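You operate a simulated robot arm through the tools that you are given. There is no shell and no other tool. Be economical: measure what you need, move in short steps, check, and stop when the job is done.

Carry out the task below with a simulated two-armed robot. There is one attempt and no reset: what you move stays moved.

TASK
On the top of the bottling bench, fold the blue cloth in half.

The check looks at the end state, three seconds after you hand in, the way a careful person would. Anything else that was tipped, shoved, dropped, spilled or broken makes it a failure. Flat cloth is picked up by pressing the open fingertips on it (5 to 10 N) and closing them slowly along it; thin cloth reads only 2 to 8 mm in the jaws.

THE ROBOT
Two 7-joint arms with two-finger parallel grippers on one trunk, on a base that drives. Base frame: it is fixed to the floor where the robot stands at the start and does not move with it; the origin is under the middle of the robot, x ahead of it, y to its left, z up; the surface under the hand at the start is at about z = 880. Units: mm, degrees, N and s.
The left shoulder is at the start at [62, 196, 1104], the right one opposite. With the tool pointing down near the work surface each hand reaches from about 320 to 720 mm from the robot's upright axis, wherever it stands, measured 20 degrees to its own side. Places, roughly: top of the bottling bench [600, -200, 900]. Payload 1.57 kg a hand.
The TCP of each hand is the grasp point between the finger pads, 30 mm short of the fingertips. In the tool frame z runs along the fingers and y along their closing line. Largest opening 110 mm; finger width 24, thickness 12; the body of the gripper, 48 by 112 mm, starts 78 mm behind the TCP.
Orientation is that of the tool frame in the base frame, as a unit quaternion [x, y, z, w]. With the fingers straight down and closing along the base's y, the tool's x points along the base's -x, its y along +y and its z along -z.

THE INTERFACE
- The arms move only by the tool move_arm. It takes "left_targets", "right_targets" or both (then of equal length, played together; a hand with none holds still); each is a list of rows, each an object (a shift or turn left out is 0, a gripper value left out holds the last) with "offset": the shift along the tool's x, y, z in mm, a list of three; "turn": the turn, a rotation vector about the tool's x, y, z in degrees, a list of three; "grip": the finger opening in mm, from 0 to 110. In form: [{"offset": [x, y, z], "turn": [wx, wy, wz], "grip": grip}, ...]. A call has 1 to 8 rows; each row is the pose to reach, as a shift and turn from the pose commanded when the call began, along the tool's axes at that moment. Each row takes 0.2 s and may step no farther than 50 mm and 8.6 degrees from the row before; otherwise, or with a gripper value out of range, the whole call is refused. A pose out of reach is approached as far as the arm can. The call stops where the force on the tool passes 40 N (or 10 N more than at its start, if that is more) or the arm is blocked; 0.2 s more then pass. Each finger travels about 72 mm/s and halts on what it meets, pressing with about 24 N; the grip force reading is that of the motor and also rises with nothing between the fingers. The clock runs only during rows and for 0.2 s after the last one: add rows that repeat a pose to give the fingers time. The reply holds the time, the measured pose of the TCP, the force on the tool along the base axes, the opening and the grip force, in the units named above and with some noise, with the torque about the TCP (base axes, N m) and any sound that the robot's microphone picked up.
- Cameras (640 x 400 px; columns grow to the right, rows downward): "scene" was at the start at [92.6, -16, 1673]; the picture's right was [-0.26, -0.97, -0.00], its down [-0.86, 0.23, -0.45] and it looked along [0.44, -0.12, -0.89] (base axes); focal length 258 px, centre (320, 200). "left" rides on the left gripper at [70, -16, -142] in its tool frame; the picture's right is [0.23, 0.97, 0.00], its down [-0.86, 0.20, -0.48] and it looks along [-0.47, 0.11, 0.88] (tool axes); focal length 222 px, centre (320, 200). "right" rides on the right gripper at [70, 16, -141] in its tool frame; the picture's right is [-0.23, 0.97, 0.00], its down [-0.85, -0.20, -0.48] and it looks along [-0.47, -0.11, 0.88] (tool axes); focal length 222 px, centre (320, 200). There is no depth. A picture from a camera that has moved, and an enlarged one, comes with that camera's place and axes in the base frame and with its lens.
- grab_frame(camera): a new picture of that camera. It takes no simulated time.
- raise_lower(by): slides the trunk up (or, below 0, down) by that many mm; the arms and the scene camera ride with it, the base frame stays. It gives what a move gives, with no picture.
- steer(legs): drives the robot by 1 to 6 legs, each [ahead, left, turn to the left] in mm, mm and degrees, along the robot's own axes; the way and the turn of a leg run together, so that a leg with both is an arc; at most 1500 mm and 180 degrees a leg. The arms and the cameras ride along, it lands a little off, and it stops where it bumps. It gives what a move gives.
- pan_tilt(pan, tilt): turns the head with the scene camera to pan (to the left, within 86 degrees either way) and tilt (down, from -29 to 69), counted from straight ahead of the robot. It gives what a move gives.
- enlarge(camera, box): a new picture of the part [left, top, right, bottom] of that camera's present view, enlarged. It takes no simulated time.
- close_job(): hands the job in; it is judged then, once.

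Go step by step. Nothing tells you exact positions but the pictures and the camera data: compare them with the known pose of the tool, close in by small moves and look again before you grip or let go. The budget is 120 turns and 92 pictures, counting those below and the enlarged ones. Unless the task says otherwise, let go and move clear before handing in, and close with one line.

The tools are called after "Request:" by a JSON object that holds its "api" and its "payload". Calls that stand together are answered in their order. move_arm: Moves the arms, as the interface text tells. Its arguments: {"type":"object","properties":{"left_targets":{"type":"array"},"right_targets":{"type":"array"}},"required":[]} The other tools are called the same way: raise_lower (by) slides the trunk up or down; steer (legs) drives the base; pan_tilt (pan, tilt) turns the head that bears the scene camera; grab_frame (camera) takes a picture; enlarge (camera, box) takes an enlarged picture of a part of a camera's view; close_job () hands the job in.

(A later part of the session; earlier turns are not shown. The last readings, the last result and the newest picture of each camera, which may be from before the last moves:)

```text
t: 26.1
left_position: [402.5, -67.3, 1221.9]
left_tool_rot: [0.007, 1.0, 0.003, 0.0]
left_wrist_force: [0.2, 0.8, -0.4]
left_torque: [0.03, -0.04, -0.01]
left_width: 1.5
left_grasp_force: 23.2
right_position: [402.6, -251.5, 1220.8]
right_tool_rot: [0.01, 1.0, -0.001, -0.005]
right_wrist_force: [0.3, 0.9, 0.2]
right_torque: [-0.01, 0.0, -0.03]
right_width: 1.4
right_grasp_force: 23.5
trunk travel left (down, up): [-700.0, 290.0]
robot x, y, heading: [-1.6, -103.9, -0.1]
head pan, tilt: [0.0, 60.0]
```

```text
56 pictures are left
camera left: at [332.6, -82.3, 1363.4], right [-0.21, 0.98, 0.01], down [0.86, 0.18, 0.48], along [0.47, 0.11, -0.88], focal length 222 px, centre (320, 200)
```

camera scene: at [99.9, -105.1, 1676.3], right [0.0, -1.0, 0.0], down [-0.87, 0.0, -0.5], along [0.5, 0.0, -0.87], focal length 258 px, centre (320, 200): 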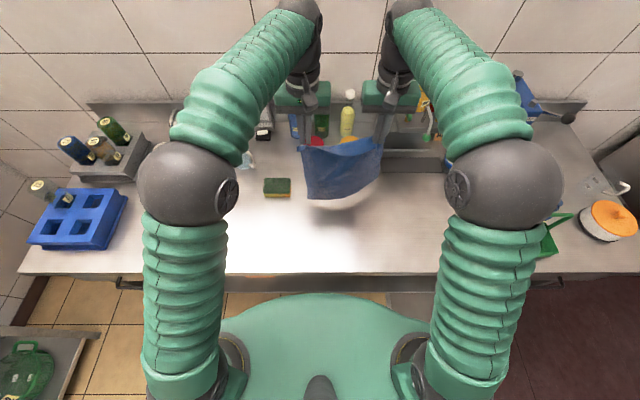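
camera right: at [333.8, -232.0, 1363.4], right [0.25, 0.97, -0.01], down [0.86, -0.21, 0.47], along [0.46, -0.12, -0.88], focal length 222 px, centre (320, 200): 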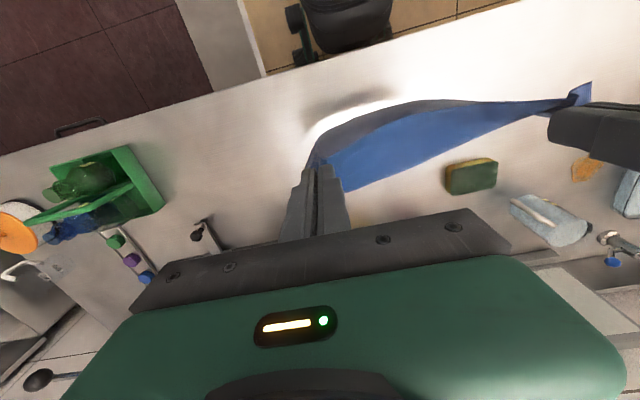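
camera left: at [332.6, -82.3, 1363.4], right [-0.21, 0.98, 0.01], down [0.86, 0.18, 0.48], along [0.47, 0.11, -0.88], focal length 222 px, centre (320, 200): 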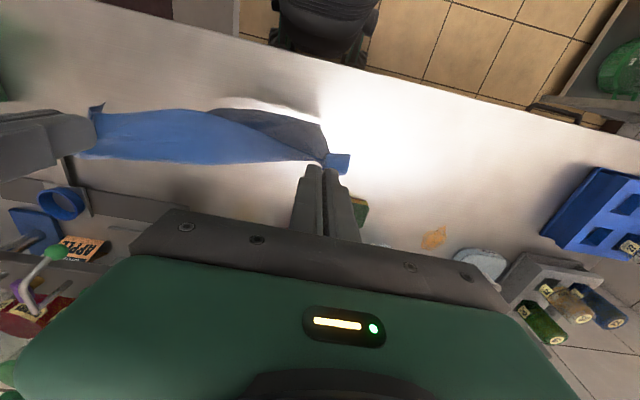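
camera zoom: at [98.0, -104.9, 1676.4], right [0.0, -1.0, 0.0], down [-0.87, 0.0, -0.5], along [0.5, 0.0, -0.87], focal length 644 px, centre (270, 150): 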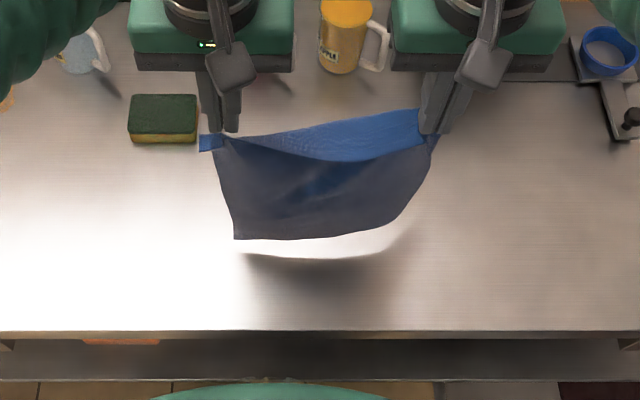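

I now see the y-closing pinch gathers the sheet and curls its lower corners. I'll lay the cloth flat again, square to me, and then regrip the near edge with the fingers closing along x so that it hangs flat. First I take the hanging cloth forward to x ≈ 610.

Request:
{"api": "move_arm", "payload": {"left_targets": [{"offset": [-20, 0, 0]}, {"offset": [-50, 0, 0]}, {"offset": [-85, 0, 0]}, {"offset": [-120, 0, 0]}, {"offset": [-150, 0, 0]}, {"offset": [-175, 0, 0]}, {"offset": [-195, 0, 0]}, {"offset": [-207, 0, 0]}], "right_targets": [{"offset": [-20, 0, 0]}, {"offset": [-50, 0, 0]}, {"offset": [-85, 0, 0]}, {"offset": [-120, 0, 0]}, {"offset": [-150, 0, 0]}, {"offset": [-175, 0, 0]}, {"offset": [-195, 0, 0]}, {"offset": [-207, 0, 0]}]}}

Request:
{"api": "move_arm", "payload": {"left_targets": [{}, {"offset": [0, 0, 6]}, {"offset": [0, 0, 12]}, {"offset": [0, 0, 18]}, {"offset": [0, 0, 24]}, {"offset": [0, 0, 30]}], "right_targets": [{}, {"offset": [0, 0, 6]}, {"offset": [0, 0, 12]}, {"offset": [0, 0, 18]}, {"offset": [0, 0, 24]}, {"offset": [0, 0, 30]}]}}

Request:
{"api": "enlarge", "payload": {"camera": "scene", "box": [240, 100, 440, 240]}}

```text
t: 27.9
left_position: [607.1, -68.3, 1220.9]
left_tool_rot: [0.009, 1.0, 0.004, -0.001]
left_wrist_force: [-0.9, 0.0, 0.2]
left_torque: [-0.02, 0.02, 0.01]
left_width: 1.3
left_grasp_force: 23.1
left hand out of reach, approached as far as the arm can: row 8
right_position: [611.3, -255.4, 1219.1]
right_tool_rot: [0.009, 1.0, -0.002, -0.006]
right_wrist_force: [0.1, 0.5, -1.1]
right_torque: [0.02, 0.01, -0.04]
right_width: 1.1
right_grasp_force: 22.4
trunk travel left (down, up): [-700.0, 290.0]
robot x, y, heading: [1.1, -106.2, 0.1]
head pan, tilt: [0.0, 60.0]
```

```text
t: 29.3
left_position: [603.7, -69.4, 1192.2]
left_tool_rot: [0.009, 1.0, 0.002, 0.0]
left_wrist_force: [-0.3, 0.0, 0.1]
left_torque: [-0.02, 0.01, 0.0]
left_width: 1.4
left_grasp_force: 22.8
right_position: [608.9, -255.0, 1188.7]
right_tool_rot: [0.008, 1.0, -0.002, -0.004]
right_wrist_force: [-0.6, 0.0, 1.0]
right_torque: [0.0, -0.04, 0.02]
right_width: 1.5
right_grasp_force: 23.7
trunk travel left (down, up): [-700.0, 290.0]
robot x, y, heading: [-0.4, -106.8, -0.1]
head pan, tilt: [0.0, 60.0]
```

```text
2.86 times, centred on (340, 170) of scene
camera zoom: at [100.3, -105.1, 1676.3], right [0.0, -1.0, 0.0], down [-0.87, 0.0, -0.5], along [0.5, 0.0, -0.87], focal length 736 px, centre (263, 286)
```

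zoom: 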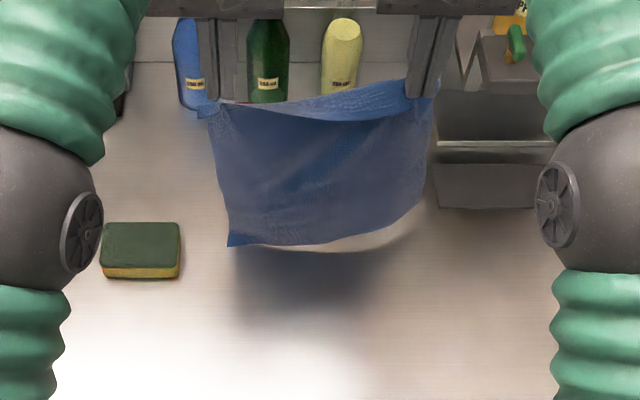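

The lower left corner is just touching. I now lay the cloth, going down and back at equal rates.

Request:
{"api": "move_arm", "payload": {"left_targets": [{"offset": [10, 0, 18]}, {"offset": [26, 0, 36]}, {"offset": [43, 0, 54]}, {"offset": [60, 0, 72]}, {"offset": [78, 0, 90]}, {"offset": [96, 0, 108]}, {"offset": [114, 0, 126]}, {"offset": [132, 0, 142]}], "right_targets": [{"offset": [10, 0, 18]}, {"offset": [26, 0, 36]}, {"offset": [43, 0, 54]}, {"offset": [60, 0, 72]}, {"offset": [78, 0, 90]}, {"offset": [96, 0, 108]}, {"offset": [116, 0, 124]}, {"offset": [137, 0, 139]}]}}

Request:
{"api": "enlarge", "payload": {"camera": "scene", "box": [240, 110, 440, 250]}}

```text
t: 31.1
left_position: [470.4, -64.8, 1049.5]
left_tool_rot: [0.008, 1.0, 0.002, 0.001]
left_wrist_force: [-0.3, -0.3, 0.9]
left_torque: [-0.01, -0.03, -0.01]
left_width: 1.6
left_grasp_force: 23.7
right_position: [468.2, -251.4, 1051.0]
right_tool_rot: [0.01, 1.0, -0.002, -0.005]
right_wrist_force: [-0.9, -0.1, 1.0]
right_torque: [0.0, 0.01, 0.0]
right_width: 1.6
right_grasp_force: 24.1
trunk travel left (down, up): [-700.0, 290.0]
robot x, y, heading: [3.2, -105.2, -0.0]
head pan, tilt: [0.0, 60.0]
```

```text
2.86 times, centred on (340, 180) of scene
camera zoom: at [97.4, -105.1, 1676.5], right [0.0, -1.0, 0.0], down [-0.87, 0.0, -0.5], along [0.5, 0.0, -0.87], focal length 736 px, centre (263, 257)
```

zoom: 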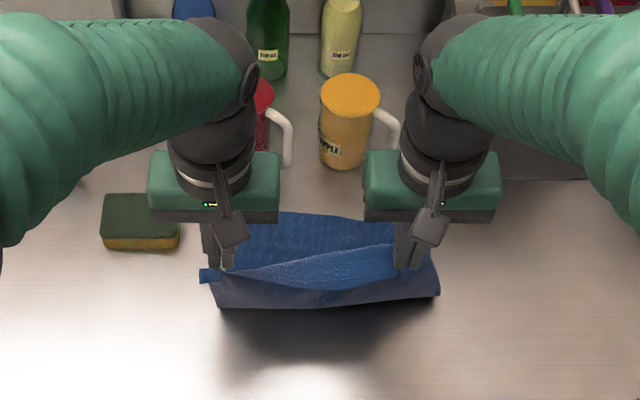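

The far half is lying down well. I continue laying the rest.

Request:
{"api": "move_arm", "payload": {"left_targets": [{"offset": [18, 0, 18]}, {"offset": [36, 0, 36]}, {"offset": [54, 0, 54]}, {"offset": [72, 0, 72]}, {"offset": [92, 0, 90]}, {"offset": [112, 0, 108]}, {"offset": [130, 0, 122]}, {"offset": [138, 0, 132]}], "right_targets": [{"offset": [18, 0, 18]}, {"offset": [36, 0, 36]}, {"offset": [54, 0, 54]}, {"offset": [72, 0, 72]}, {"offset": [92, 0, 90]}, {"offset": [112, 0, 108]}, {"offset": [130, 0, 122]}, {"offset": [138, 0, 133]}]}}

Request:
{"api": "enlarge", "payload": {"camera": "scene", "box": [240, 140, 440, 280]}}

Request:
{"api": "grab_frame", "payload": {"camera": "left"}}

```text
t: 32.9
left_position: [334.8, -61.6, 916.8]
left_tool_rot: [0.008, 1.0, 0.002, 0.0]
left_wrist_force: [0.1, -0.4, 0.0]
left_torque: [-0.01, 0.01, 0.07]
left_width: 1.5
left_grasp_force: 23.5
right_position: [330.7, -250.8, 918.6]
right_tool_rot: [0.009, 1.0, -0.001, -0.005]
right_wrist_force: [-0.6, 0.7, 0.1]
right_torque: [0.0, -0.01, -0.04]
right_width: 1.4
right_grasp_force: 23.3
trunk travel left (down, up): [-700.0, 290.0]
robot x, y, heading: [-0.3, -107.9, -0.2]
head pan, tilt: [0.0, 60.0]
```

```text
2.86 times, centred on (340, 210) of scene
camera zoom: at [98.7, -105.3, 1676.4], right [0.0, -1.0, 0.0], down [-0.87, 0.0, -0.5], along [0.5, 0.0, -0.87], focal length 736 px, centre (263, 171)
```

zoom: 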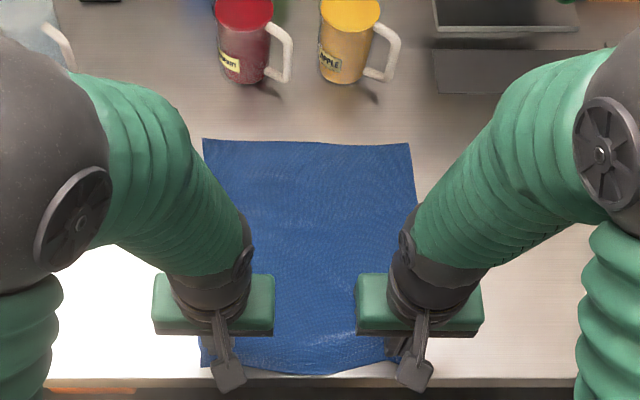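

```text
52 pictures are left
camera left: at [263.9, -76.9, 1058.6], right [-0.21, 0.98, 0.01], down [0.86, 0.18, 0.48], along [0.47, 0.11, -0.88], focal length 222 px, centre (320, 200)
```

left: 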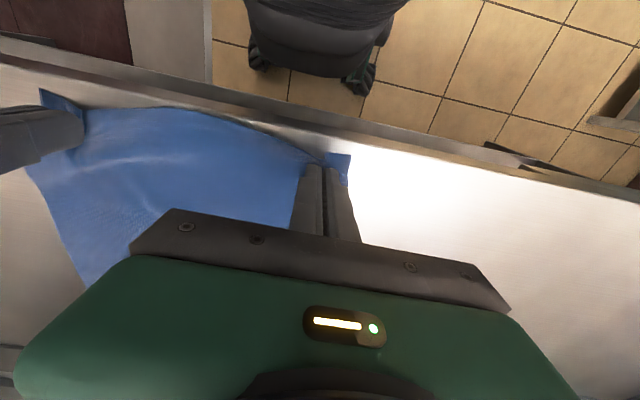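

The cloth is now flat and square: far edge at x ≈ 600, near edge at about 312. I release gently and rise to regrip with a quarter-turned hand.

Request:
{"api": "move_arm", "payload": {"left_targets": [{"offset": [0, 0, 3]}, {"offset": [0, 0, 3], "grip": 6}, {"offset": [0, 0, 3], "grip": 14}, {"offset": [0, 0, 3], "grip": 22}, {"offset": [0, 0, 3], "grip": 30}, {"offset": [0, 0, 0]}, {"offset": [0, 0, -30]}, {"offset": [0, 0, -75]}], "right_targets": [{"offset": [0, 0, 4]}, {"offset": [0, 0, 4], "grip": 6}, {"offset": [0, 0, 4], "grip": 14}, {"offset": [0, 0, 4], "grip": 22}, {"offset": [0, 0, 4], "grip": 30}, {"offset": [0, 0, 0]}, {"offset": [0, 0, -30]}, {"offset": [0, 0, -75]}]}}

Request:
{"api": "steer", "payload": {"legs": [[-70, 0, 0]]}}

Request:
{"api": "grab_frame", "payload": {"camera": "scene"}}

Request:
{"api": "grab_frame", "payload": {"camera": "left"}}

Request:
{"api": "grab_frame", "payload": {"camera": "right"}}

```text
t: 34.7
left_position: [330.7, -61.2, 993.5]
left_tool_rot: [0.008, 1.0, 0.002, 0.002]
left_wrist_force: [-0.2, 1.2, -0.2]
left_torque: [-0.03, -0.02, 0.0]
left_width: 29.9
left_grasp_force: 0.2
right_position: [327.7, -249.3, 997.1]
right_tool_rot: [0.01, 1.0, -0.003, -0.003]
right_wrist_force: [0.4, 0.3, 0.1]
right_torque: [0.01, 0.01, 0.02]
right_width: 29.9
right_grasp_force: 0.0
trunk travel left (down, up): [-700.0, 290.0]
robot x, y, heading: [2.6, -106.9, -0.1]
head pan, tilt: [0.0, 60.0]
```

```text
t: 35.7
left_position: [269.3, -61.6, 990.0]
left_tool_rot: [0.008, 1.0, 0.003, -0.003]
left_wrist_force: [0.4, -0.2, -0.2]
left_torque: [0.01, 0.03, 0.0]
left_width: 30.4
left_grasp_force: 0.1
right_position: [267.6, -250.1, 992.6]
right_tool_rot: [0.01, 1.0, -0.002, -0.008]
right_wrist_force: [-0.2, -0.3, 0.2]
right_torque: [0.04, 0.02, 0.0]
right_width: 30.1
right_grasp_force: 0.0
trunk travel left (down, up): [-700.0, 290.0]
robot x, y, heading: [-67.4, -104.2, 0.1]
head pan, tilt: [0.0, 60.0]
```

```text
51 pictures are left
camera scene: at [40.2, -104.9, 1675.6], right [0.0, -1.0, 0.0], down [-0.87, 0.0, -0.49], along [0.49, 0.0, -0.87], focal length 258 px, centre (320, 200)
```

scene: 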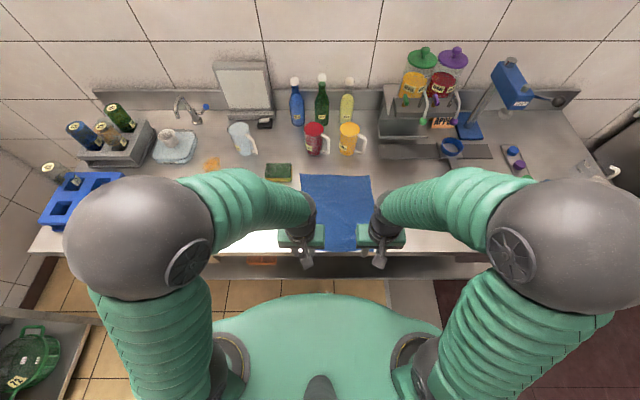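

```text
50 pictures are left
camera left: at [201.3, -77.5, 1132.1], right [-0.21, 0.98, 0.01], down [0.86, 0.18, 0.47], along [0.46, 0.11, -0.88], focal length 222 px, centre (320, 200)
```

left: 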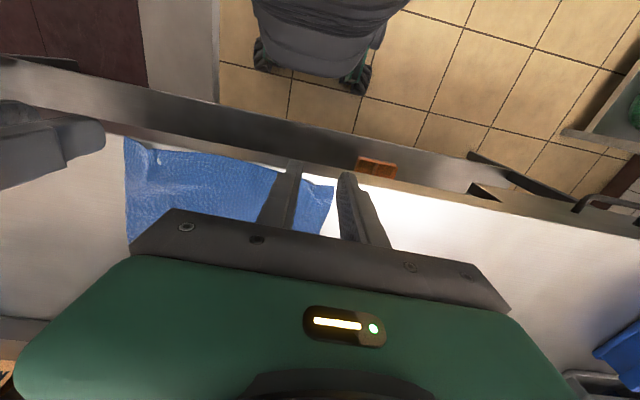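

```text
49 pictures are left
camera right: at [200.6, -231.4, 1136.1], right [0.25, 0.97, -0.01], down [0.86, -0.21, 0.47], along [0.45, -0.12, -0.88], focal length 222 px, centre (320, 200)
```

right: 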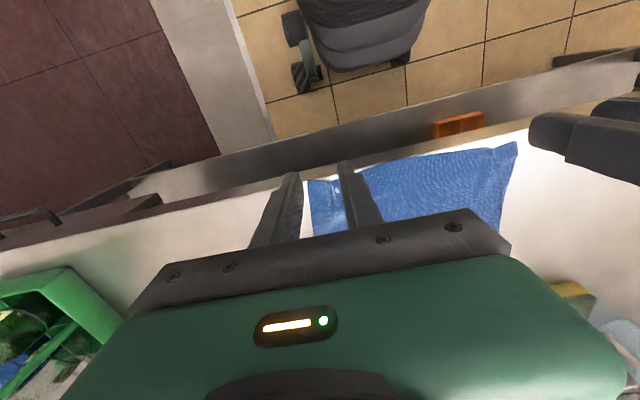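

The cloth lies flat with only a small wrinkle at the near right corner. I move the hands forward above the near edge and turn them a quarter turn outward, step by step.

Request:
{"api": "move_arm", "payload": {"left_targets": [{"offset": [-15, 0, 0], "turn": [0, 0, 8.5]}, {"offset": [-30, 0, 0], "turn": [0, 0, 17]}, {"offset": [-45, 0, 0], "turn": [0, 0, 25.5]}, {"offset": [-60, 0, 0], "turn": [0, 0, 34]}, {"offset": [-70, 0, 0], "turn": [0, 0, 42.5]}, {"offset": [-70, 0, 0], "turn": [0, 0, 51]}, {"offset": [-70, 0, 0], "turn": [0, 0, 59.5]}, {"offset": [-70, 0, 0], "turn": [0, 0, 68]}], "right_targets": [{"offset": [-15, 0, 0], "turn": [0, 0, -8.5]}, {"offset": [-30, 0, 0], "turn": [0, 0, -17]}, {"offset": [-45, 0, 0], "turn": [0, 0, -25.5]}, {"offset": [-60, 0, 0], "turn": [0, 0, -34]}, {"offset": [-70, 0, 0], "turn": [0, 0, -42.5]}, {"offset": [-70, 0, 0], "turn": [0, 0, -51]}, {"offset": [-70, 0, 0], "turn": [0, 0, -59.5]}, {"offset": [-70, 0, 0], "turn": [0, 0, -68]}]}}

```text
t: 37.5
left_position: [334.9, -63.1, 992.7]
left_tool_rot: [0.567, 0.824, 0.003, -0.001]
left_wrist_force: [0.4, 0.2, 1.6]
left_torque: [0.02, -0.01, 0.0]
left_width: 30.0
left_grasp_force: 0.0
right_position: [332.1, -250.3, 994.2]
right_tool_rot: [-0.552, 0.834, 0.002, -0.005]
right_wrist_force: [-0.4, 0.6, 0.5]
right_torque: [-0.01, 0.0, -0.01]
right_width: 29.9
right_grasp_force: 0.3
trunk travel left (down, up): [-700.0, 290.0]
robot x, y, heading: [-67.2, -108.1, -0.0]
head pan, tilt: [0.0, 60.0]
```

Request:
{"api": "move_arm", "payload": {"left_targets": [{"turn": [0, 0, 7]}, {"turn": [0, 0, 14]}, {"turn": [0, 0, 20.9]}, {"turn": [0, 0, 20.9]}], "right_targets": [{"turn": [0, 0, -8]}, {"turn": [0, 0, -16]}, {"turn": [0, 0, -23]}, {"turn": [0, 0, -23]}]}}

Request:
{"api": "grab_frame", "payload": {"camera": "left"}}

Request:
{"api": "grab_frame", "payload": {"camera": "right"}}

Request:
{"api": "enlarge", "payload": {"camera": "scene", "box": [240, 150, 440, 290]}}

```text
t: 38.5
left_position: [334.3, -61.8, 991.7]
left_tool_rot: [0.705, 0.709, 0.003, -0.001]
left_wrist_force: [-0.6, -0.5, -0.4]
left_torque: [0.0, 0.0, 0.01]
left_width: 29.8
left_grasp_force: 0.2
right_position: [331.6, -251.4, 996.5]
right_tool_rot: [0.708, -0.706, -0.002, 0.004]
right_wrist_force: [0.4, 0.1, -0.5]
right_torque: [0.04, 0.0, -0.01]
right_width: 29.8
right_grasp_force: 0.1
trunk travel left (down, up): [-700.0, 290.0]
robot x, y, heading: [-69.5, -108.2, -0.2]
head pan, tilt: [0.0, 60.0]
```

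```text
48 pictures are left
camera left: at [316.8, 6.5, 1134.8], right [0.97, 0.23, 0.0], down [0.2, -0.86, 0.47], along [0.11, -0.46, -0.88], focal length 222 px, centre (320, 200)
```

left: 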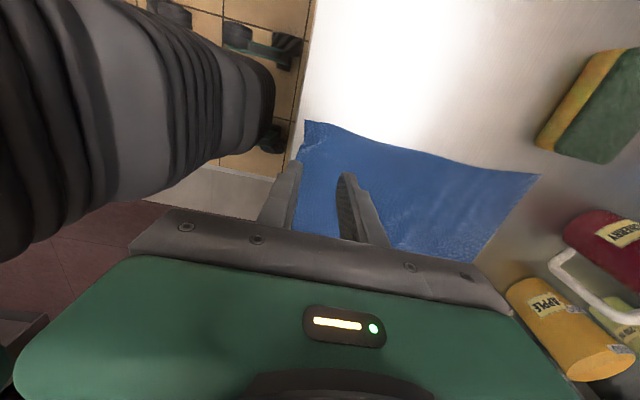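

```text
47 pictures are left
camera right: at [315.9, -320.1, 1137.6], right [-0.97, 0.23, 0.01], down [0.2, 0.86, 0.47], along [0.1, 0.46, -0.88], focal length 222 px, centre (320, 200)
```

right: 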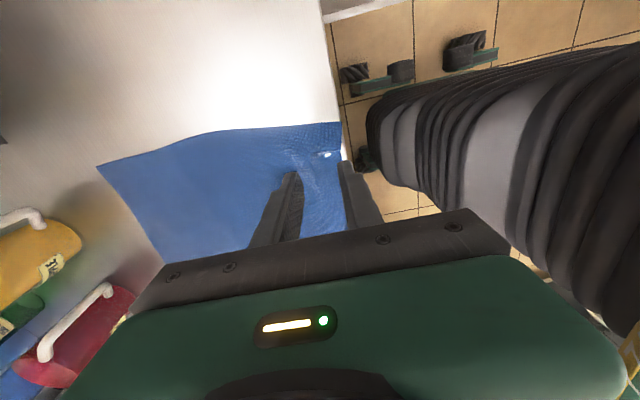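

```text
2.86 times, centred on (340, 220) of scene
camera zoom: at [30.2, -105.0, 1676.4], right [0.0, -1.0, 0.0], down [-0.87, 0.0, -0.5], along [0.5, 0.0, -0.87], focal length 736 px, centre (263, 143)
```

zoom: 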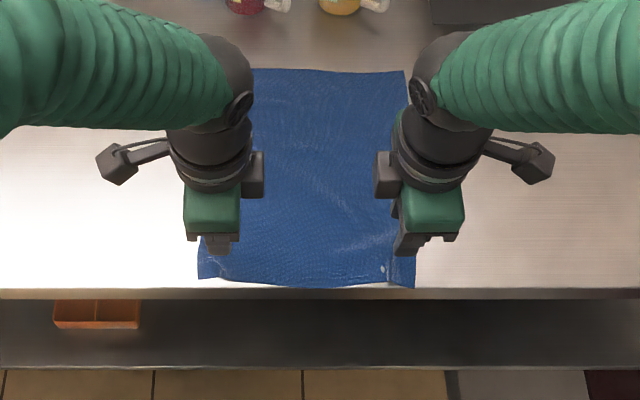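

The quarter turn works, and the near corners read [311,-32] and [300,-274]. I move to just inside each corner and go down to near contact with a 26 mm opening.

Request:
{"api": "move_arm", "payload": {"left_targets": [{"offset": [7, 1, 20], "grip": 26}, {"offset": [13.8, 2.7, 45]}, {"offset": [13.8, 2.7, 68]}, {"offset": [13.8, 2.7, 76]}, {"offset": [13.8, 2.7, 76]}], "right_targets": [{"offset": [3, 2, 20], "grip": 26}, {"offset": [6.6, 4.6, 50]}, {"offset": [6.6, 4.6, 72]}, {"offset": [6.6, 4.6, 81]}, {"offset": [6.6, 4.6, 81]}]}}

Request:
{"api": "grab_frame", "payload": {"camera": "left"}}

Request:
{"api": "grab_frame", "payload": {"camera": "right"}}

```text
t: 39.7
left_position: [336.5, -48.7, 916.1]
left_tool_rot: [0.705, 0.71, 0.003, -0.002]
left_wrist_force: [0.1, 0.1, 0.0]
left_torque: [-0.01, -0.02, -0.02]
left_width: 26.2
left_grasp_force: 0.0
right_position: [325.1, -258.0, 911.9]
right_tool_rot: [-0.706, 0.708, 0.002, -0.004]
right_wrist_force: [-0.7, -0.2, -0.1]
right_torque: [-0.02, -0.03, -0.01]
right_width: 26.1
right_grasp_force: 0.0
trunk travel left (down, up): [-700.0, 290.0]
robot x, y, heading: [-71.3, -107.9, 0.2]
head pan, tilt: [0.0, 60.0]
```

```text
45 pictures are left
camera left: at [319.8, 20.8, 1058.3], right [0.97, 0.23, 0.0], down [0.2, -0.86, 0.47], along [0.11, -0.46, -0.88], focal length 222 px, centre (320, 200)
```

left: 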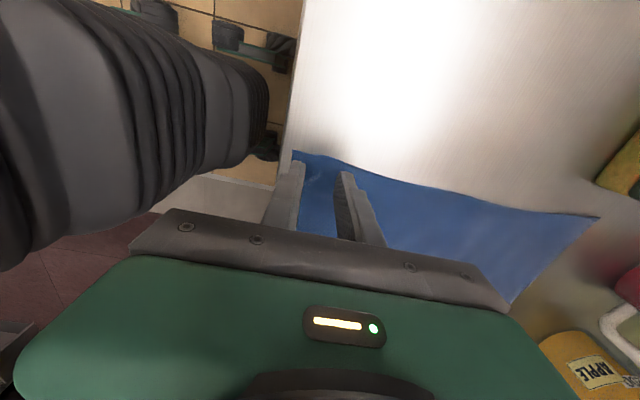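

```text
44 pictures are left
camera right: at [310.9, -327.1, 1055.9], right [-0.97, 0.23, 0.01], down [0.2, 0.86, 0.47], along [0.1, 0.46, -0.88], focal length 222 px, centre (320, 200)
```

right: 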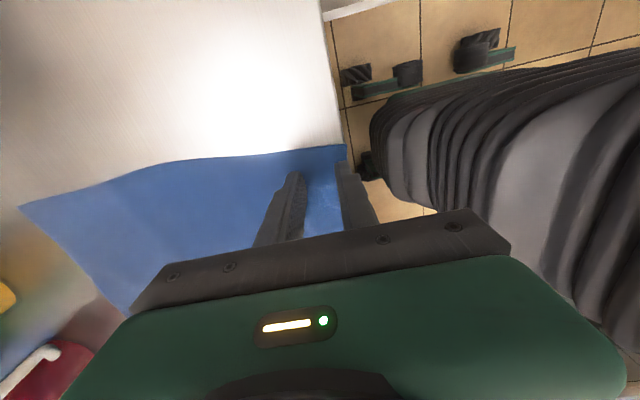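

Request:
{"api": "move_arm", "payload": {"left_targets": [{"offset": [0, 4, 2]}, {"offset": [0, 4, 4]}, {"offset": [0, 4, 4.6]}, {"offset": [0, 4, 4.6]}], "right_targets": [{"offset": [0, -5, -1]}, {"offset": [0, -5, 0]}, {"offset": [0, -5, 0.8]}, {"offset": [0, -5, 0.8]}]}}

```text
t: 40.7
left_position: [340.8, -47.4, 912.1]
left_tool_rot: [0.705, 0.709, 0.003, -0.001]
left_wrist_force: [-0.1, 0.1, 0.0]
left_torque: [0.04, 0.01, -0.02]
left_width: 26.1
left_grasp_force: 0.1
right_position: [331.0, -259.8, 912.5]
right_tool_rot: [-0.706, 0.708, 0.002, -0.004]
right_wrist_force: [0.1, -0.3, -0.2]
right_torque: [0.01, -0.01, -0.01]
right_width: 26.1
right_grasp_force: 0.1
trunk travel left (down, up): [-700.0, 290.0]
robot x, y, heading: [-69.9, -103.7, -0.2]
head pan, tilt: [0.0, 60.0]
```

Request:
{"api": "move_arm", "payload": {"left_targets": [{"offset": [0, 0, 0.8]}, {"offset": [0, 0, 1.5]}, {"offset": [0, 0, 1.5]}], "right_targets": [{"offset": [0, 0, 0.8]}, {"offset": [0, 0, 1.5]}, {"offset": [0, 0, 1.5]}]}}

```text
t: 41.5
left_position: [338.8, -48.0, 911.6]
left_tool_rot: [0.706, 0.709, 0.003, 0.0]
left_wrist_force: [-0.4, 1.5, 13.0]
left_torque: [-0.05, 0.24, -0.01]
left_width: 26.0
left_grasp_force: 0.1
right_position: [330.6, -258.8, 912.6]
right_tool_rot: [-0.707, 0.708, 0.001, -0.003]
right_wrist_force: [0.0, 1.0, 0.1]
right_torque: [-0.04, 0.03, 0.0]
right_width: 26.2
right_grasp_force: 0.1
trunk travel left (down, up): [-700.0, 290.0]
robot x, y, heading: [-69.5, -104.7, -0.1]
head pan, tilt: [0.0, 60.0]
```

Request:
{"api": "move_arm", "payload": {"left_targets": [{"offset": [0, 0, -0.2]}, {"offset": [0, 0, -0.2]}, {"offset": [0, 0, -0.2]}], "right_targets": [{"offset": [0, 0, 0.6]}, {"offset": [0, 0, 1.1]}, {"offset": [0, 0, 1.1]}]}}

```text
t: 42.3
left_position: [340.7, -47.1, 910.9]
left_tool_rot: [0.705, 0.709, 0.002, 0.0]
left_wrist_force: [1.3, 1.0, 11.1]
left_torque: [-0.05, 0.15, -0.01]
left_width: 25.0
left_grasp_force: 0.1
right_position: [330.6, -257.4, 911.0]
right_tool_rot: [-0.707, 0.708, 0.001, -0.004]
right_wrist_force: [0.4, 0.1, 6.0]
right_torque: [-0.01, -0.13, -0.04]
right_width: 26.0
right_grasp_force: 0.0
trunk travel left (down, up): [-700.0, 290.0]
robot x, y, heading: [-68.9, -106.5, 0.1]
head pan, tilt: [0.0, 60.0]
```

Contact forces are good (11 N and 6 N). I close slowly along the cloth.

Request:
{"api": "move_arm", "payload": {"left_targets": [{"grip": 23}, {"grip": 20}, {"grip": 17}, {"grip": 14}, {"grip": 11}, {"grip": 8}, {"grip": 5}, {"grip": 2}], "right_targets": [{"offset": [0, 0, 0.2], "grip": 23}, {"offset": [0, 0, 0.2], "grip": 20}, {"offset": [0, 0, 0.2], "grip": 17}, {"offset": [0, 0, 0.2], "grip": 14}, {"offset": [0, 0, 0.2], "grip": 11}, {"offset": [0, 0, 0.2], "grip": 8}, {"offset": [0, 0, 0.2], "grip": 5}, {"offset": [0, 0, 0.2], "grip": 2}]}}

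Request:
{"api": "move_arm", "payload": {"left_targets": [{"grip": 0}, {"grip": 0}, {"offset": [0, 0, -10]}, {"offset": [0, 0, -25]}, {"offset": [0, 0, -40]}], "right_targets": [{"grip": 0}, {"grip": 0}, {"offset": [0, 0, -10]}, {"offset": [0, 0, -25]}, {"offset": [0, 0, -40]}]}}

Request:
{"api": "grab_frame", "payload": {"camera": "left"}}

Request:
{"api": "grab_frame", "payload": {"camera": "right"}}

```text
t: 44.1
left_position: [338.9, -48.2, 911.6]
left_tool_rot: [0.705, 0.709, 0.004, 0.0]
left_wrist_force: [-0.6, -0.5, 5.6]
left_torque: [-0.01, 0.01, -0.01]
left_width: 2.1
left_grasp_force: 23.7
right_position: [330.3, -257.8, 910.3]
right_tool_rot: [-0.707, 0.707, 0.001, -0.005]
right_wrist_force: [-0.6, 0.2, 19.4]
right_torque: [0.06, 0.02, -0.02]
right_width: 1.7
right_grasp_force: 23.1
trunk travel left (down, up): [-700.0, 290.0]
robot x, y, heading: [-69.7, -106.7, 0.1]
head pan, tilt: [0.0, 60.0]
```

```text
t: 45.3
left_position: [340.1, -48.6, 950.8]
left_tool_rot: [0.705, 0.709, 0.003, -0.001]
left_wrist_force: [0.4, 0.3, 0.3]
left_torque: [-0.02, -0.01, 0.02]
left_width: 2.0
left_grasp_force: 23.3
right_position: [331.0, -258.8, 950.4]
right_tool_rot: [-0.707, 0.707, 0.002, -0.004]
right_wrist_force: [-0.2, 0.1, 0.7]
right_torque: [-0.01, 0.0, 0.02]
right_width: 2.0
right_grasp_force: 23.3
trunk travel left (down, up): [-700.0, 290.0]
robot x, y, heading: [-71.0, -102.1, -0.1]
head pan, tilt: [0.0, 60.0]
```

```text
43 pictures are left
camera left: at [323.0, 21.1, 1093.3], right [0.97, 0.23, 0.0], down [0.2, -0.86, 0.47], along [0.11, -0.46, -0.88], focal length 222 px, centre (320, 200)
```

left: 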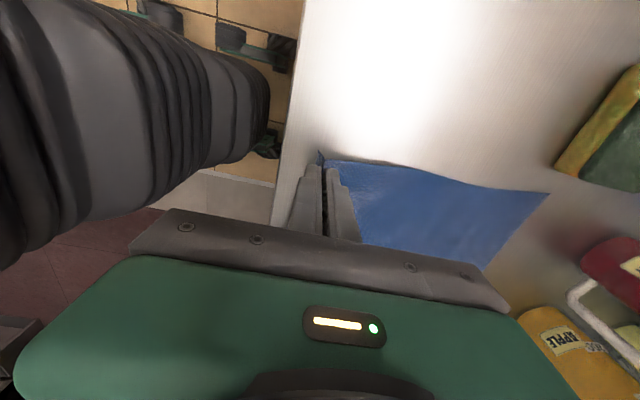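

```text
42 pictures are left
camera right: at [315.9, -326.6, 1093.4], right [-0.97, 0.23, 0.01], down [0.2, 0.86, 0.47], along [0.1, 0.46, -0.88], focal length 222 px, centre (320, 200)
```

right: 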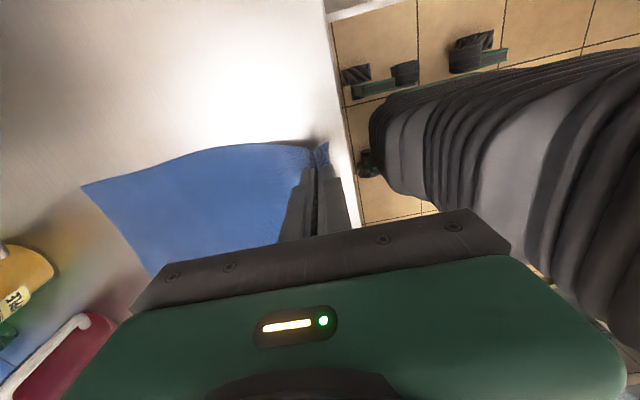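

Both hands hold the edge cleanly this time. I lift the cloth up and forward so it hangs from both hands.

Request:
{"api": "move_arm", "payload": {"left_targets": [{"offset": [0, 15, -25]}, {"offset": [0, 33, -58]}, {"offset": [0, 51, -92]}, {"offset": [0, 70, -126]}, {"offset": [0, 90, -160]}, {"offset": [0, 110, -195]}, {"offset": [0, 127, -230]}, {"offset": [0, 140, -265]}], "right_targets": [{"offset": [0, -17, -25]}, {"offset": [0, -36, -58]}, {"offset": [0, -55, -92]}, {"offset": [0, -75, -126]}, {"offset": [0, -96, -160]}, {"offset": [0, -117, -195]}, {"offset": [0, -135, -230]}, {"offset": [0, -149, -265]}]}}

Request:
{"api": "move_arm", "payload": {"left_targets": [{}, {}, {}, {}, {}, {}], "right_targets": [{}, {}, {}, {}, {}, {}]}}

Request:
{"api": "enlarge", "payload": {"camera": "scene", "box": [240, 110, 440, 250]}}

Request:
{"api": "grab_frame", "payload": {"camera": "left"}}

Request:
{"api": "grab_frame", "payload": {"camera": "right"}}

```text
t: 47.1
left_position: [481.4, -49.2, 1216.5]
left_tool_rot: [0.705, 0.709, 0.003, -0.002]
left_wrist_force: [0.3, -0.9, -0.7]
left_torque: [-0.01, 0.0, 0.01]
left_width: 2.1
left_grasp_force: 23.2
right_position: [482.9, -257.0, 1214.2]
right_tool_rot: [-0.707, 0.708, 0.002, -0.005]
right_wrist_force: [0.2, -0.3, 0.2]
right_torque: [0.0, 0.0, 0.04]
right_width: 1.6
right_grasp_force: 23.4
trunk travel left (down, up): [-700.0, 290.0]
robot x, y, heading: [-66.7, -105.0, 0.2]
head pan, tilt: [0.0, 60.0]
```

```text
t: 48.5
left_position: [480.0, -51.1, 1215.3]
left_tool_rot: [0.706, 0.708, 0.002, -0.002]
left_wrist_force: [0.8, 0.1, 0.3]
left_torque: [0.03, -0.01, -0.02]
left_width: 2.1
left_grasp_force: 24.2
right_position: [484.4, -256.9, 1213.3]
right_tool_rot: [-0.707, 0.708, 0.002, -0.005]
right_wrist_force: [0.7, -0.4, -0.4]
right_torque: [0.01, -0.04, 0.01]
right_width: 1.6
right_grasp_force: 23.6
trunk travel left (down, up): [-700.0, 290.0]
robot x, y, heading: [-70.0, -107.8, 0.0]
head pan, tilt: [0.0, 60.0]
```

```text
2.86 times, centred on (340, 180) of scene
camera zoom: at [31.3, -105.0, 1676.3], right [0.0, -1.0, 0.0], down [-0.87, 0.0, -0.5], along [0.5, 0.0, -0.87], focal length 736 px, centre (263, 257)
```

zoom: 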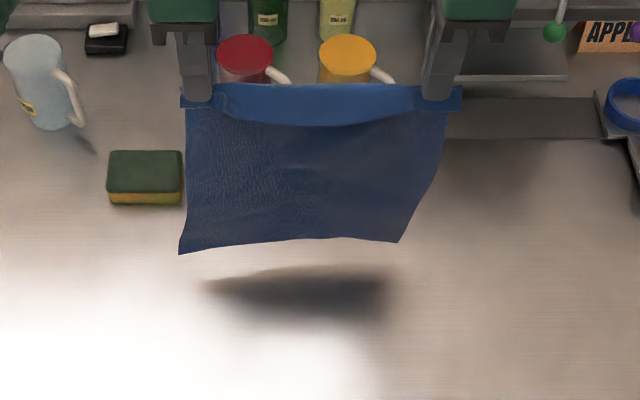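

```text
40 pictures are left
camera left: at [463.7, 18.6, 1358.2], right [0.97, 0.23, 0.0], down [0.2, -0.86, 0.47], along [0.11, -0.46, -0.88], focal length 222 px, centre (320, 200)
```

left: 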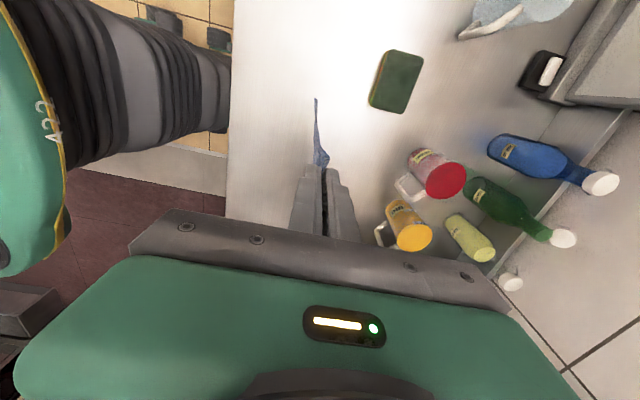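

```text
39 pictures are left
camera right: at [467.6, -325.7, 1357.0], right [-0.97, 0.23, 0.01], down [0.2, 0.86, 0.47], along [0.1, 0.46, -0.88], focal length 222 px, centre (320, 200)
```

right: 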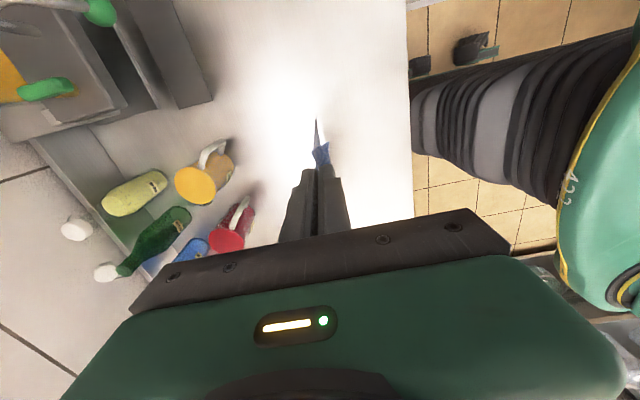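

The cloth now hangs flat, with its bottom edge slightly sheared to the left. I move it back to x ≈ 405, settle, and lower it until the bottom edge is about to touch.

Request:
{"api": "move_arm", "payload": {"left_targets": [{"offset": [0, -8, 0]}, {"offset": [0, -20, 0]}, {"offset": [0, -35, 0]}, {"offset": [0, -50, 0]}, {"offset": [0, -62, 0]}, {"offset": [0, -70, 0]}, {"offset": [0, -75, 0]}, {"offset": [0, -75, 0]}], "right_targets": [{"offset": [0, 8, 0]}, {"offset": [0, 20, 0]}, {"offset": [0, 35, 0]}, {"offset": [0, 50, 0]}, {"offset": [0, 62, 0]}, {"offset": [0, 70, 0]}, {"offset": [0, 77, 0]}, {"offset": [0, 77, 0]}]}}

Request:
{"api": "move_arm", "payload": {"left_targets": [{}, {}, {"offset": [0, 0, 6]}, {"offset": [0, 0, 12]}, {"offset": [0, 0, 18]}, {"offset": [0, 0, 24]}, {"offset": [0, 0, 24]}, {"offset": [0, 0, 24]}], "right_targets": [{}, {}, {"offset": [0, 0, 6]}, {"offset": [0, 0, 12]}, {"offset": [0, 0, 18]}, {"offset": [0, 0, 24]}, {"offset": [0, 0, 24]}, {"offset": [0, 0, 24]}]}}

Request:
{"api": "enlarge", "payload": {"camera": "scene", "box": [240, 130, 440, 270]}}

```text
t: 50.3
left_position: [405.1, -50.4, 1215.5]
left_tool_rot: [0.705, 0.709, 0.003, -0.001]
left_wrist_force: [-0.3, -0.1, -0.3]
left_torque: [0.0, 0.01, -0.01]
left_width: 1.9
left_grasp_force: 23.8
right_position: [406.0, -257.1, 1213.8]
right_tool_rot: [-0.706, 0.708, 0.002, -0.005]
right_wrist_force: [0.8, -0.3, 0.0]
right_torque: [0.01, 0.05, -0.01]
right_width: 2.0
right_grasp_force: 23.7
trunk travel left (down, up): [-700.0, 290.0]
robot x, y, heading: [-69.6, -111.2, 0.0]
head pan, tilt: [0.0, 60.0]
```

```text
t: 52.1
left_position: [404.4, -49.0, 1191.8]
left_tool_rot: [0.705, 0.709, 0.003, -0.002]
left_wrist_force: [0.8, -0.3, -0.4]
left_torque: [-0.02, 0.02, -0.01]
left_width: 2.0
left_grasp_force: 23.5
right_position: [403.8, -256.2, 1190.3]
right_tool_rot: [-0.707, 0.708, 0.002, -0.003]
right_wrist_force: [0.1, 0.8, 0.8]
right_torque: [-0.01, 0.0, 0.01]
right_width: 1.7
right_grasp_force: 23.7
trunk travel left (down, up): [-700.0, 290.0]
robot x, y, heading: [-66.5, -107.3, -0.1]
head pan, tilt: [0.0, 60.0]
```

```text
2.86 times, centred on (340, 200) of scene
camera zoom: at [30.2, -104.9, 1676.4], right [0.0, -1.0, 0.0], down [-0.87, 0.0, -0.5], along [0.5, 0.0, -0.87], focal length 736 px, centre (263, 200)
```

zoom: 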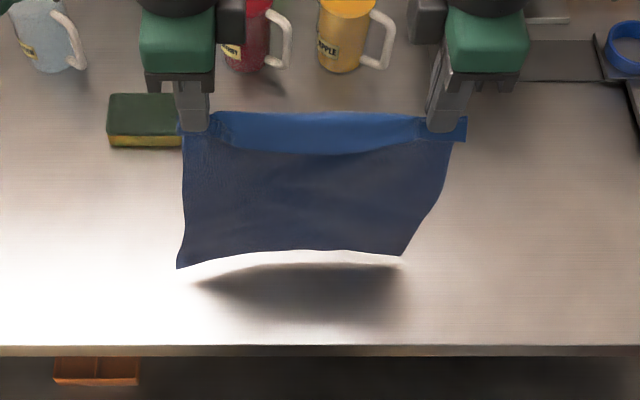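

The bottom edge is about 15 mm above the bench at x ≈ 389–404. I let it touch and lay the lower half while moving forward and down, shifting the hands left to match the bottom edge.

Request:
{"api": "move_arm", "payload": {"left_targets": [{"offset": [0, 0, 9]}, {"offset": [0, 0, 18]}, {"offset": [3, 6, 32]}, {"offset": [6, 20, 47]}, {"offset": [9, 35, 63]}, {"offset": [12, 50, 79]}, {"offset": [15, 66, 95]}, {"offset": [17, 82, 111]}], "right_targets": [{"offset": [0, 0, 8]}, {"offset": [0, 0, 17]}, {"offset": [-3, -8, 31]}, {"offset": [-6, -23, 46]}, {"offset": [-9, -39, 62]}, {"offset": [-12, -56, 78]}, {"offset": [-15, -74, 94]}, {"offset": [-17, -92, 110]}]}}

Request:
{"api": "enlarge", "payload": {"camera": "scene", "box": [240, 130, 440, 270]}}

```text
t: 53.9
left_position: [489.2, -31.8, 1080.7]
left_tool_rot: [0.705, 0.709, 0.003, -0.002]
left_wrist_force: [0.3, -0.3, 0.7]
left_torque: [0.0, 0.04, 0.03]
left_width: 2.0
left_grasp_force: 23.3
right_position: [499.0, -240.7, 1079.1]
right_tool_rot: [-0.706, 0.708, 0.003, -0.005]
right_wrist_force: [0.6, -0.4, -0.4]
right_torque: [-0.01, 0.01, 0.0]
right_width: 1.8
right_grasp_force: 24.0
trunk travel left (down, up): [-700.0, 290.0]
robot x, y, heading: [-68.4, -107.2, 0.0]
head pan, tilt: [0.0, 60.0]
```

```text
2.86 times, centred on (340, 200) of scene
camera zoom: at [35.1, -104.6, 1676.1], right [0.0, -1.0, 0.0], down [-0.87, 0.0, -0.5], along [0.5, 0.0, -0.87], focal length 736 px, centre (263, 200)
```

zoom: 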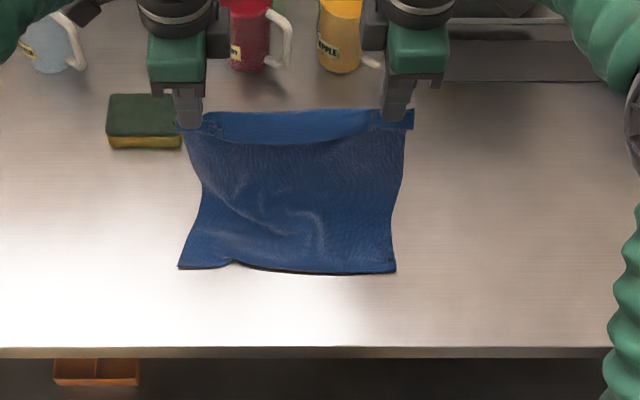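

The lower half is laid down square, with its near edge at x ≈ 393–400. I go on to the fold line and then start bringing the upper half back toward me.

Request:
{"api": "move_arm", "payload": {"left_targets": [{"offset": [0, 20, 18]}, {"offset": [1, 38, 36]}, {"offset": [2, 50, 54]}, {"offset": [3, 45, 60]}, {"offset": [3, 25, 64]}, {"offset": [3, 0, 70]}, {"offset": [3, -20, 82]}, {"offset": [3, -35, 98]}], "right_targets": [{"offset": [0, -14, 17]}, {"offset": [-1, -28, 35]}, {"offset": [-2, -36, 52]}, {"offset": [-3, -29, 58]}, {"offset": [-3, -9, 62]}, {"offset": [-3, 17, 68]}, {"offset": [-3, 37, 80]}, {"offset": [-3, 52, 96]}]}}

Request:
{"api": "enlarge", "payload": {"camera": "scene", "box": [240, 140, 440, 280]}}

Request:
{"api": "grab_frame", "payload": {"camera": "left"}}

Request:
{"api": "grab_frame", "payload": {"camera": "right"}}

```text
t: 55.7
left_position: [452.5, -27.9, 981.4]
left_tool_rot: [0.705, 0.709, 0.002, -0.002]
left_wrist_force: [-0.1, 0.5, -0.4]
left_torque: [0.0, 0.01, 0.02]
left_width: 2.0
left_grasp_force: 23.5
right_position: [443.8, -237.9, 983.8]
right_tool_rot: [-0.706, 0.708, 0.002, -0.004]
right_wrist_force: [-0.5, 0.1, -0.3]
right_torque: [0.04, -0.02, -0.01]
right_width: 1.9
right_grasp_force: 23.8
trunk travel left (down, up): [-700.0, 290.0]
robot x, y, heading: [-68.8, -108.4, -0.1]
head pan, tilt: [0.0, 60.0]
```

```text
2.86 times, centred on (340, 210) of scene
camera zoom: at [31.5, -104.8, 1676.3], right [0.0, -1.0, 0.0], down [-0.87, 0.0, -0.5], along [0.5, 0.0, -0.87], focal length 736 px, centre (263, 171)
```

zoom: 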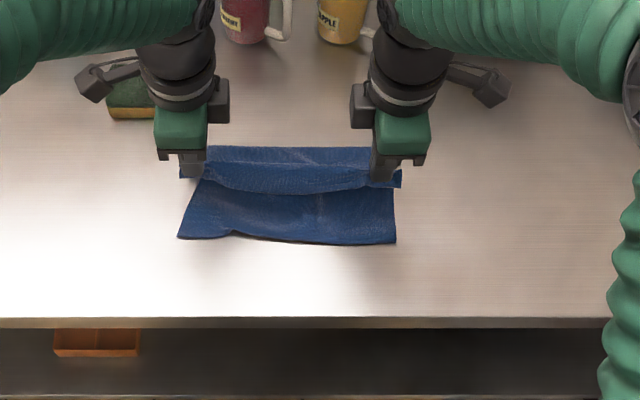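

```text
35 pictures are left
camera left: at [435.4, 40.8, 1124.8], right [0.97, 0.23, 0.0], down [0.2, -0.86, 0.47], along [0.11, -0.46, -0.88], focal length 222 px, centre (320, 200)
```

left: 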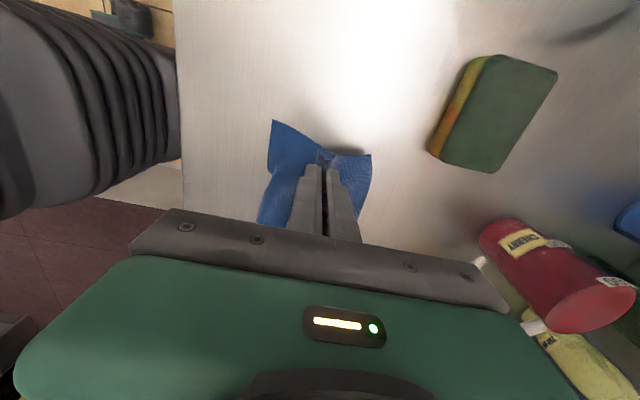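

```text
34 pictures are left
camera right: at [428.5, -306.9, 1126.4], right [-0.97, 0.23, 0.01], down [0.21, 0.86, 0.47], along [0.1, 0.46, -0.88], focal length 222 px, centre (320, 200)
```

right: 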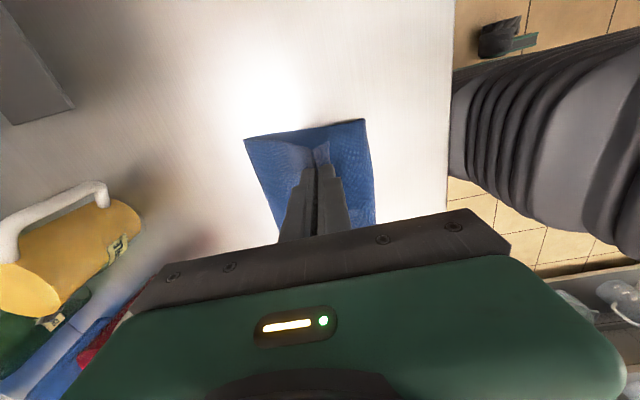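

The upper half is coming over well; the fold is forming near x ≈ 512 and the lower layer's corners are at [395,-6] and [389,-261]. I lower the held edge onto them.

Request:
{"api": "move_arm", "payload": {"left_targets": [{"offset": [1, -8, 16]}, {"offset": [2, -16, 32]}, {"offset": [4, -22, 44]}, {"offset": [4, -26, 54]}, {"offset": [4, -28, 61]}, {"offset": [4, -28, 61]}], "right_targets": [{"offset": [1, 8, 18]}, {"offset": [1, 15, 34]}, {"offset": [1, 21, 47]}, {"offset": [1, 25, 57]}, {"offset": [1, 26, 64]}, {"offset": [1, 26, 64]}]}}

Request:
{"api": "enlarge", "payload": {"camera": "scene", "box": [240, 140, 440, 280]}}

Request:
{"api": "grab_frame", "payload": {"camera": "left"}}

Request:
{"api": "grab_frame", "payload": {"camera": "right"}}

```text
t: 57.1
left_position: [425.0, -23.8, 922.0]
left_tool_rot: [0.706, 0.709, 0.002, -0.001]
left_wrist_force: [0.1, -1.0, -0.3]
left_torque: [0.01, -0.04, 0.04]
left_width: 2.0
left_grasp_force: 23.8
right_position: [417.3, -238.9, 920.5]
right_tool_rot: [-0.707, 0.708, 0.002, -0.005]
right_wrist_force: [-0.6, 0.9, 0.9]
right_torque: [-0.03, -0.03, -0.01]
right_width: 2.0
right_grasp_force: 23.1
trunk travel left (down, up): [-700.0, 290.0]
robot x, y, heading: [-65.1, -107.7, -0.2]
head pan, tilt: [0.0, 60.0]
```

```text
2.86 times, centred on (340, 210) of scene
camera zoom: at [31.0, -104.7, 1676.3], right [0.0, -1.0, 0.0], down [-0.87, 0.0, -0.5], along [0.5, 0.0, -0.87], focal length 736 px, centre (263, 171)
```

zoom: 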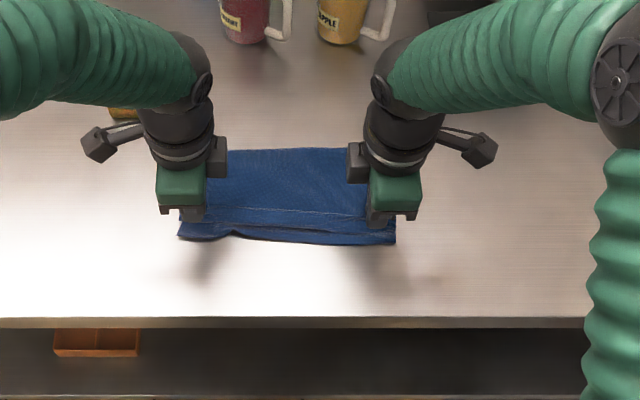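

```text
32 pictures are left
camera left: at [407.1, 45.0, 1064.4], right [0.97, 0.23, 0.0], down [0.2, -0.86, 0.47], along [0.11, -0.46, -0.88], focal length 222 px, centre (320, 200)
```

left: 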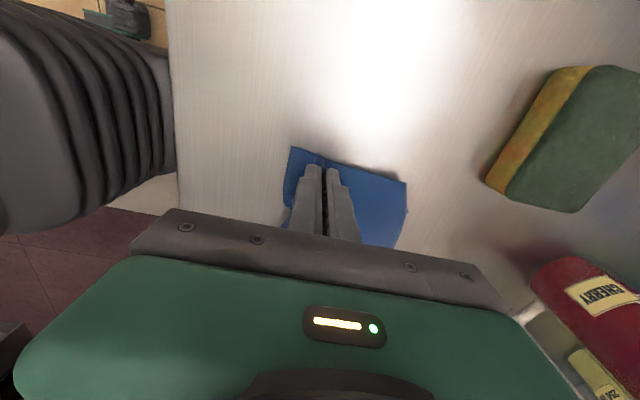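

```text
31 pictures are left
camera right: at [401.5, -307.8, 1062.9], right [-0.97, 0.23, 0.01], down [0.2, 0.86, 0.47], along [0.1, 0.46, -0.88], focal length 222 px, centre (320, 200)
```

right: 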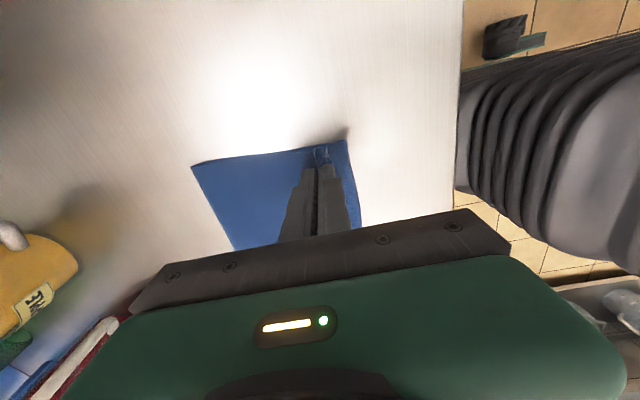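

The top edge lies within about 10 mm of the lower edge, with the fold at about x 515–520. I lower a few millimetres and open slowly, then rise.

Request:
{"api": "move_arm", "payload": {"left_targets": [{"offset": [0, 0, 4]}, {"offset": [0, 0, 6]}, {"offset": [0, 0, 6], "grip": 6}, {"offset": [0, 0, 6], "grip": 12}, {"offset": [0, 0, 6], "grip": 18}, {"offset": [0, 0, 6], "grip": 24}, {"offset": [0, 0, -20]}, {"offset": [0, 0, -65]}], "right_targets": [{"offset": [0, 0, 3]}, {"offset": [0, 0, 5]}, {"offset": [0, 0, 5], "grip": 6}, {"offset": [0, 0, 5], "grip": 12}, {"offset": [0, 0, 5], "grip": 18}, {"offset": [0, 0, 5], "grip": 24}, {"offset": [0, 0, -20]}, {"offset": [0, 0, -65]}]}}

Request:
{"api": "enlarge", "payload": {"camera": "scene", "box": [240, 140, 440, 280]}}

Request:
{"api": "grab_frame", "payload": {"camera": "left"}}

Request:
{"api": "grab_frame", "payload": {"camera": "right"}}

```text
t: 58.9
left_position: [421.9, -25.4, 990.4]
left_tool_rot: [0.706, 0.708, 0.004, 0.0]
left_wrist_force: [-0.6, 0.2, -0.1]
left_torque: [0.01, 0.0, -0.02]
left_width: 24.0
left_grasp_force: 0.1
right_position: [416.4, -239.4, 986.1]
right_tool_rot: [-0.706, 0.708, 0.001, -0.003]
right_wrist_force: [0.1, -0.6, 0.9]
right_torque: [0.01, -0.03, 0.0]
right_width: 23.9
right_grasp_force: 0.0
trunk travel left (down, up): [-700.0, 290.0]
robot x, y, heading: [-70.3, -103.6, 0.1]
head pan, tilt: [0.0, 60.0]
```

```text
2.86 times, centred on (340, 210) of scene
camera zoom: at [26.2, -104.5, 1676.6], right [0.0, -1.0, 0.0], down [-0.87, 0.0, -0.5], along [0.5, 0.0, -0.87], focal length 736 px, centre (263, 171)
```

zoom: 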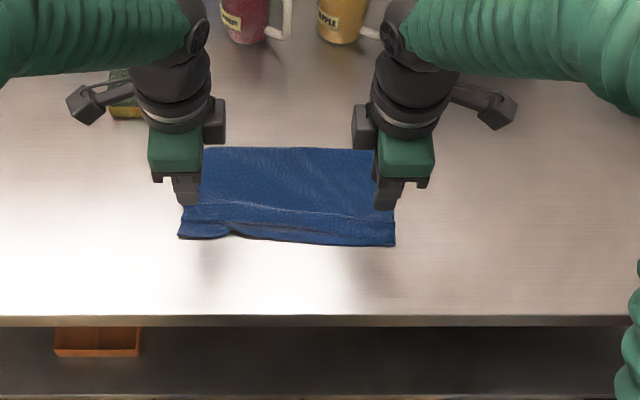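

```text
29 pictures are left
camera left: at [404.1, 43.9, 1131.6], right [0.97, 0.23, 0.01], down [0.2, -0.86, 0.47], along [0.11, -0.46, -0.88], focal length 222 px, centre (320, 200)
```

left: 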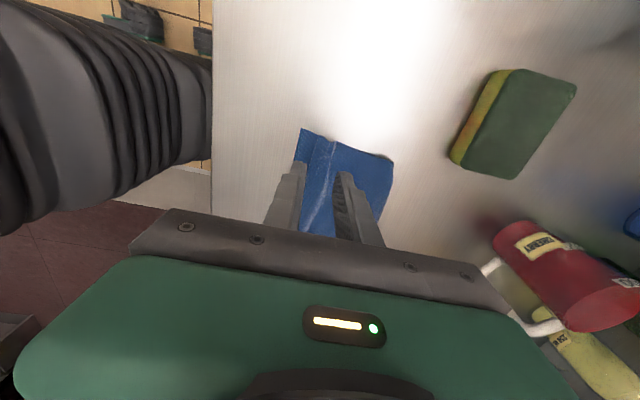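

```text
28 pictures are left
camera right: at [399.8, -306.9, 1129.7], right [-0.97, 0.23, 0.0], down [0.2, 0.86, 0.47], along [0.1, 0.46, -0.88], focal length 222 px, centre (320, 200)
```

right: 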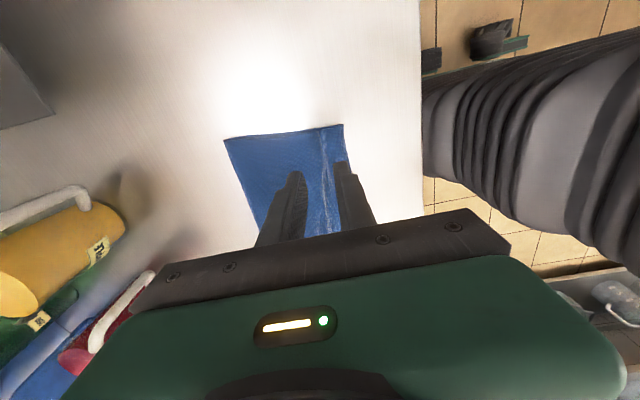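

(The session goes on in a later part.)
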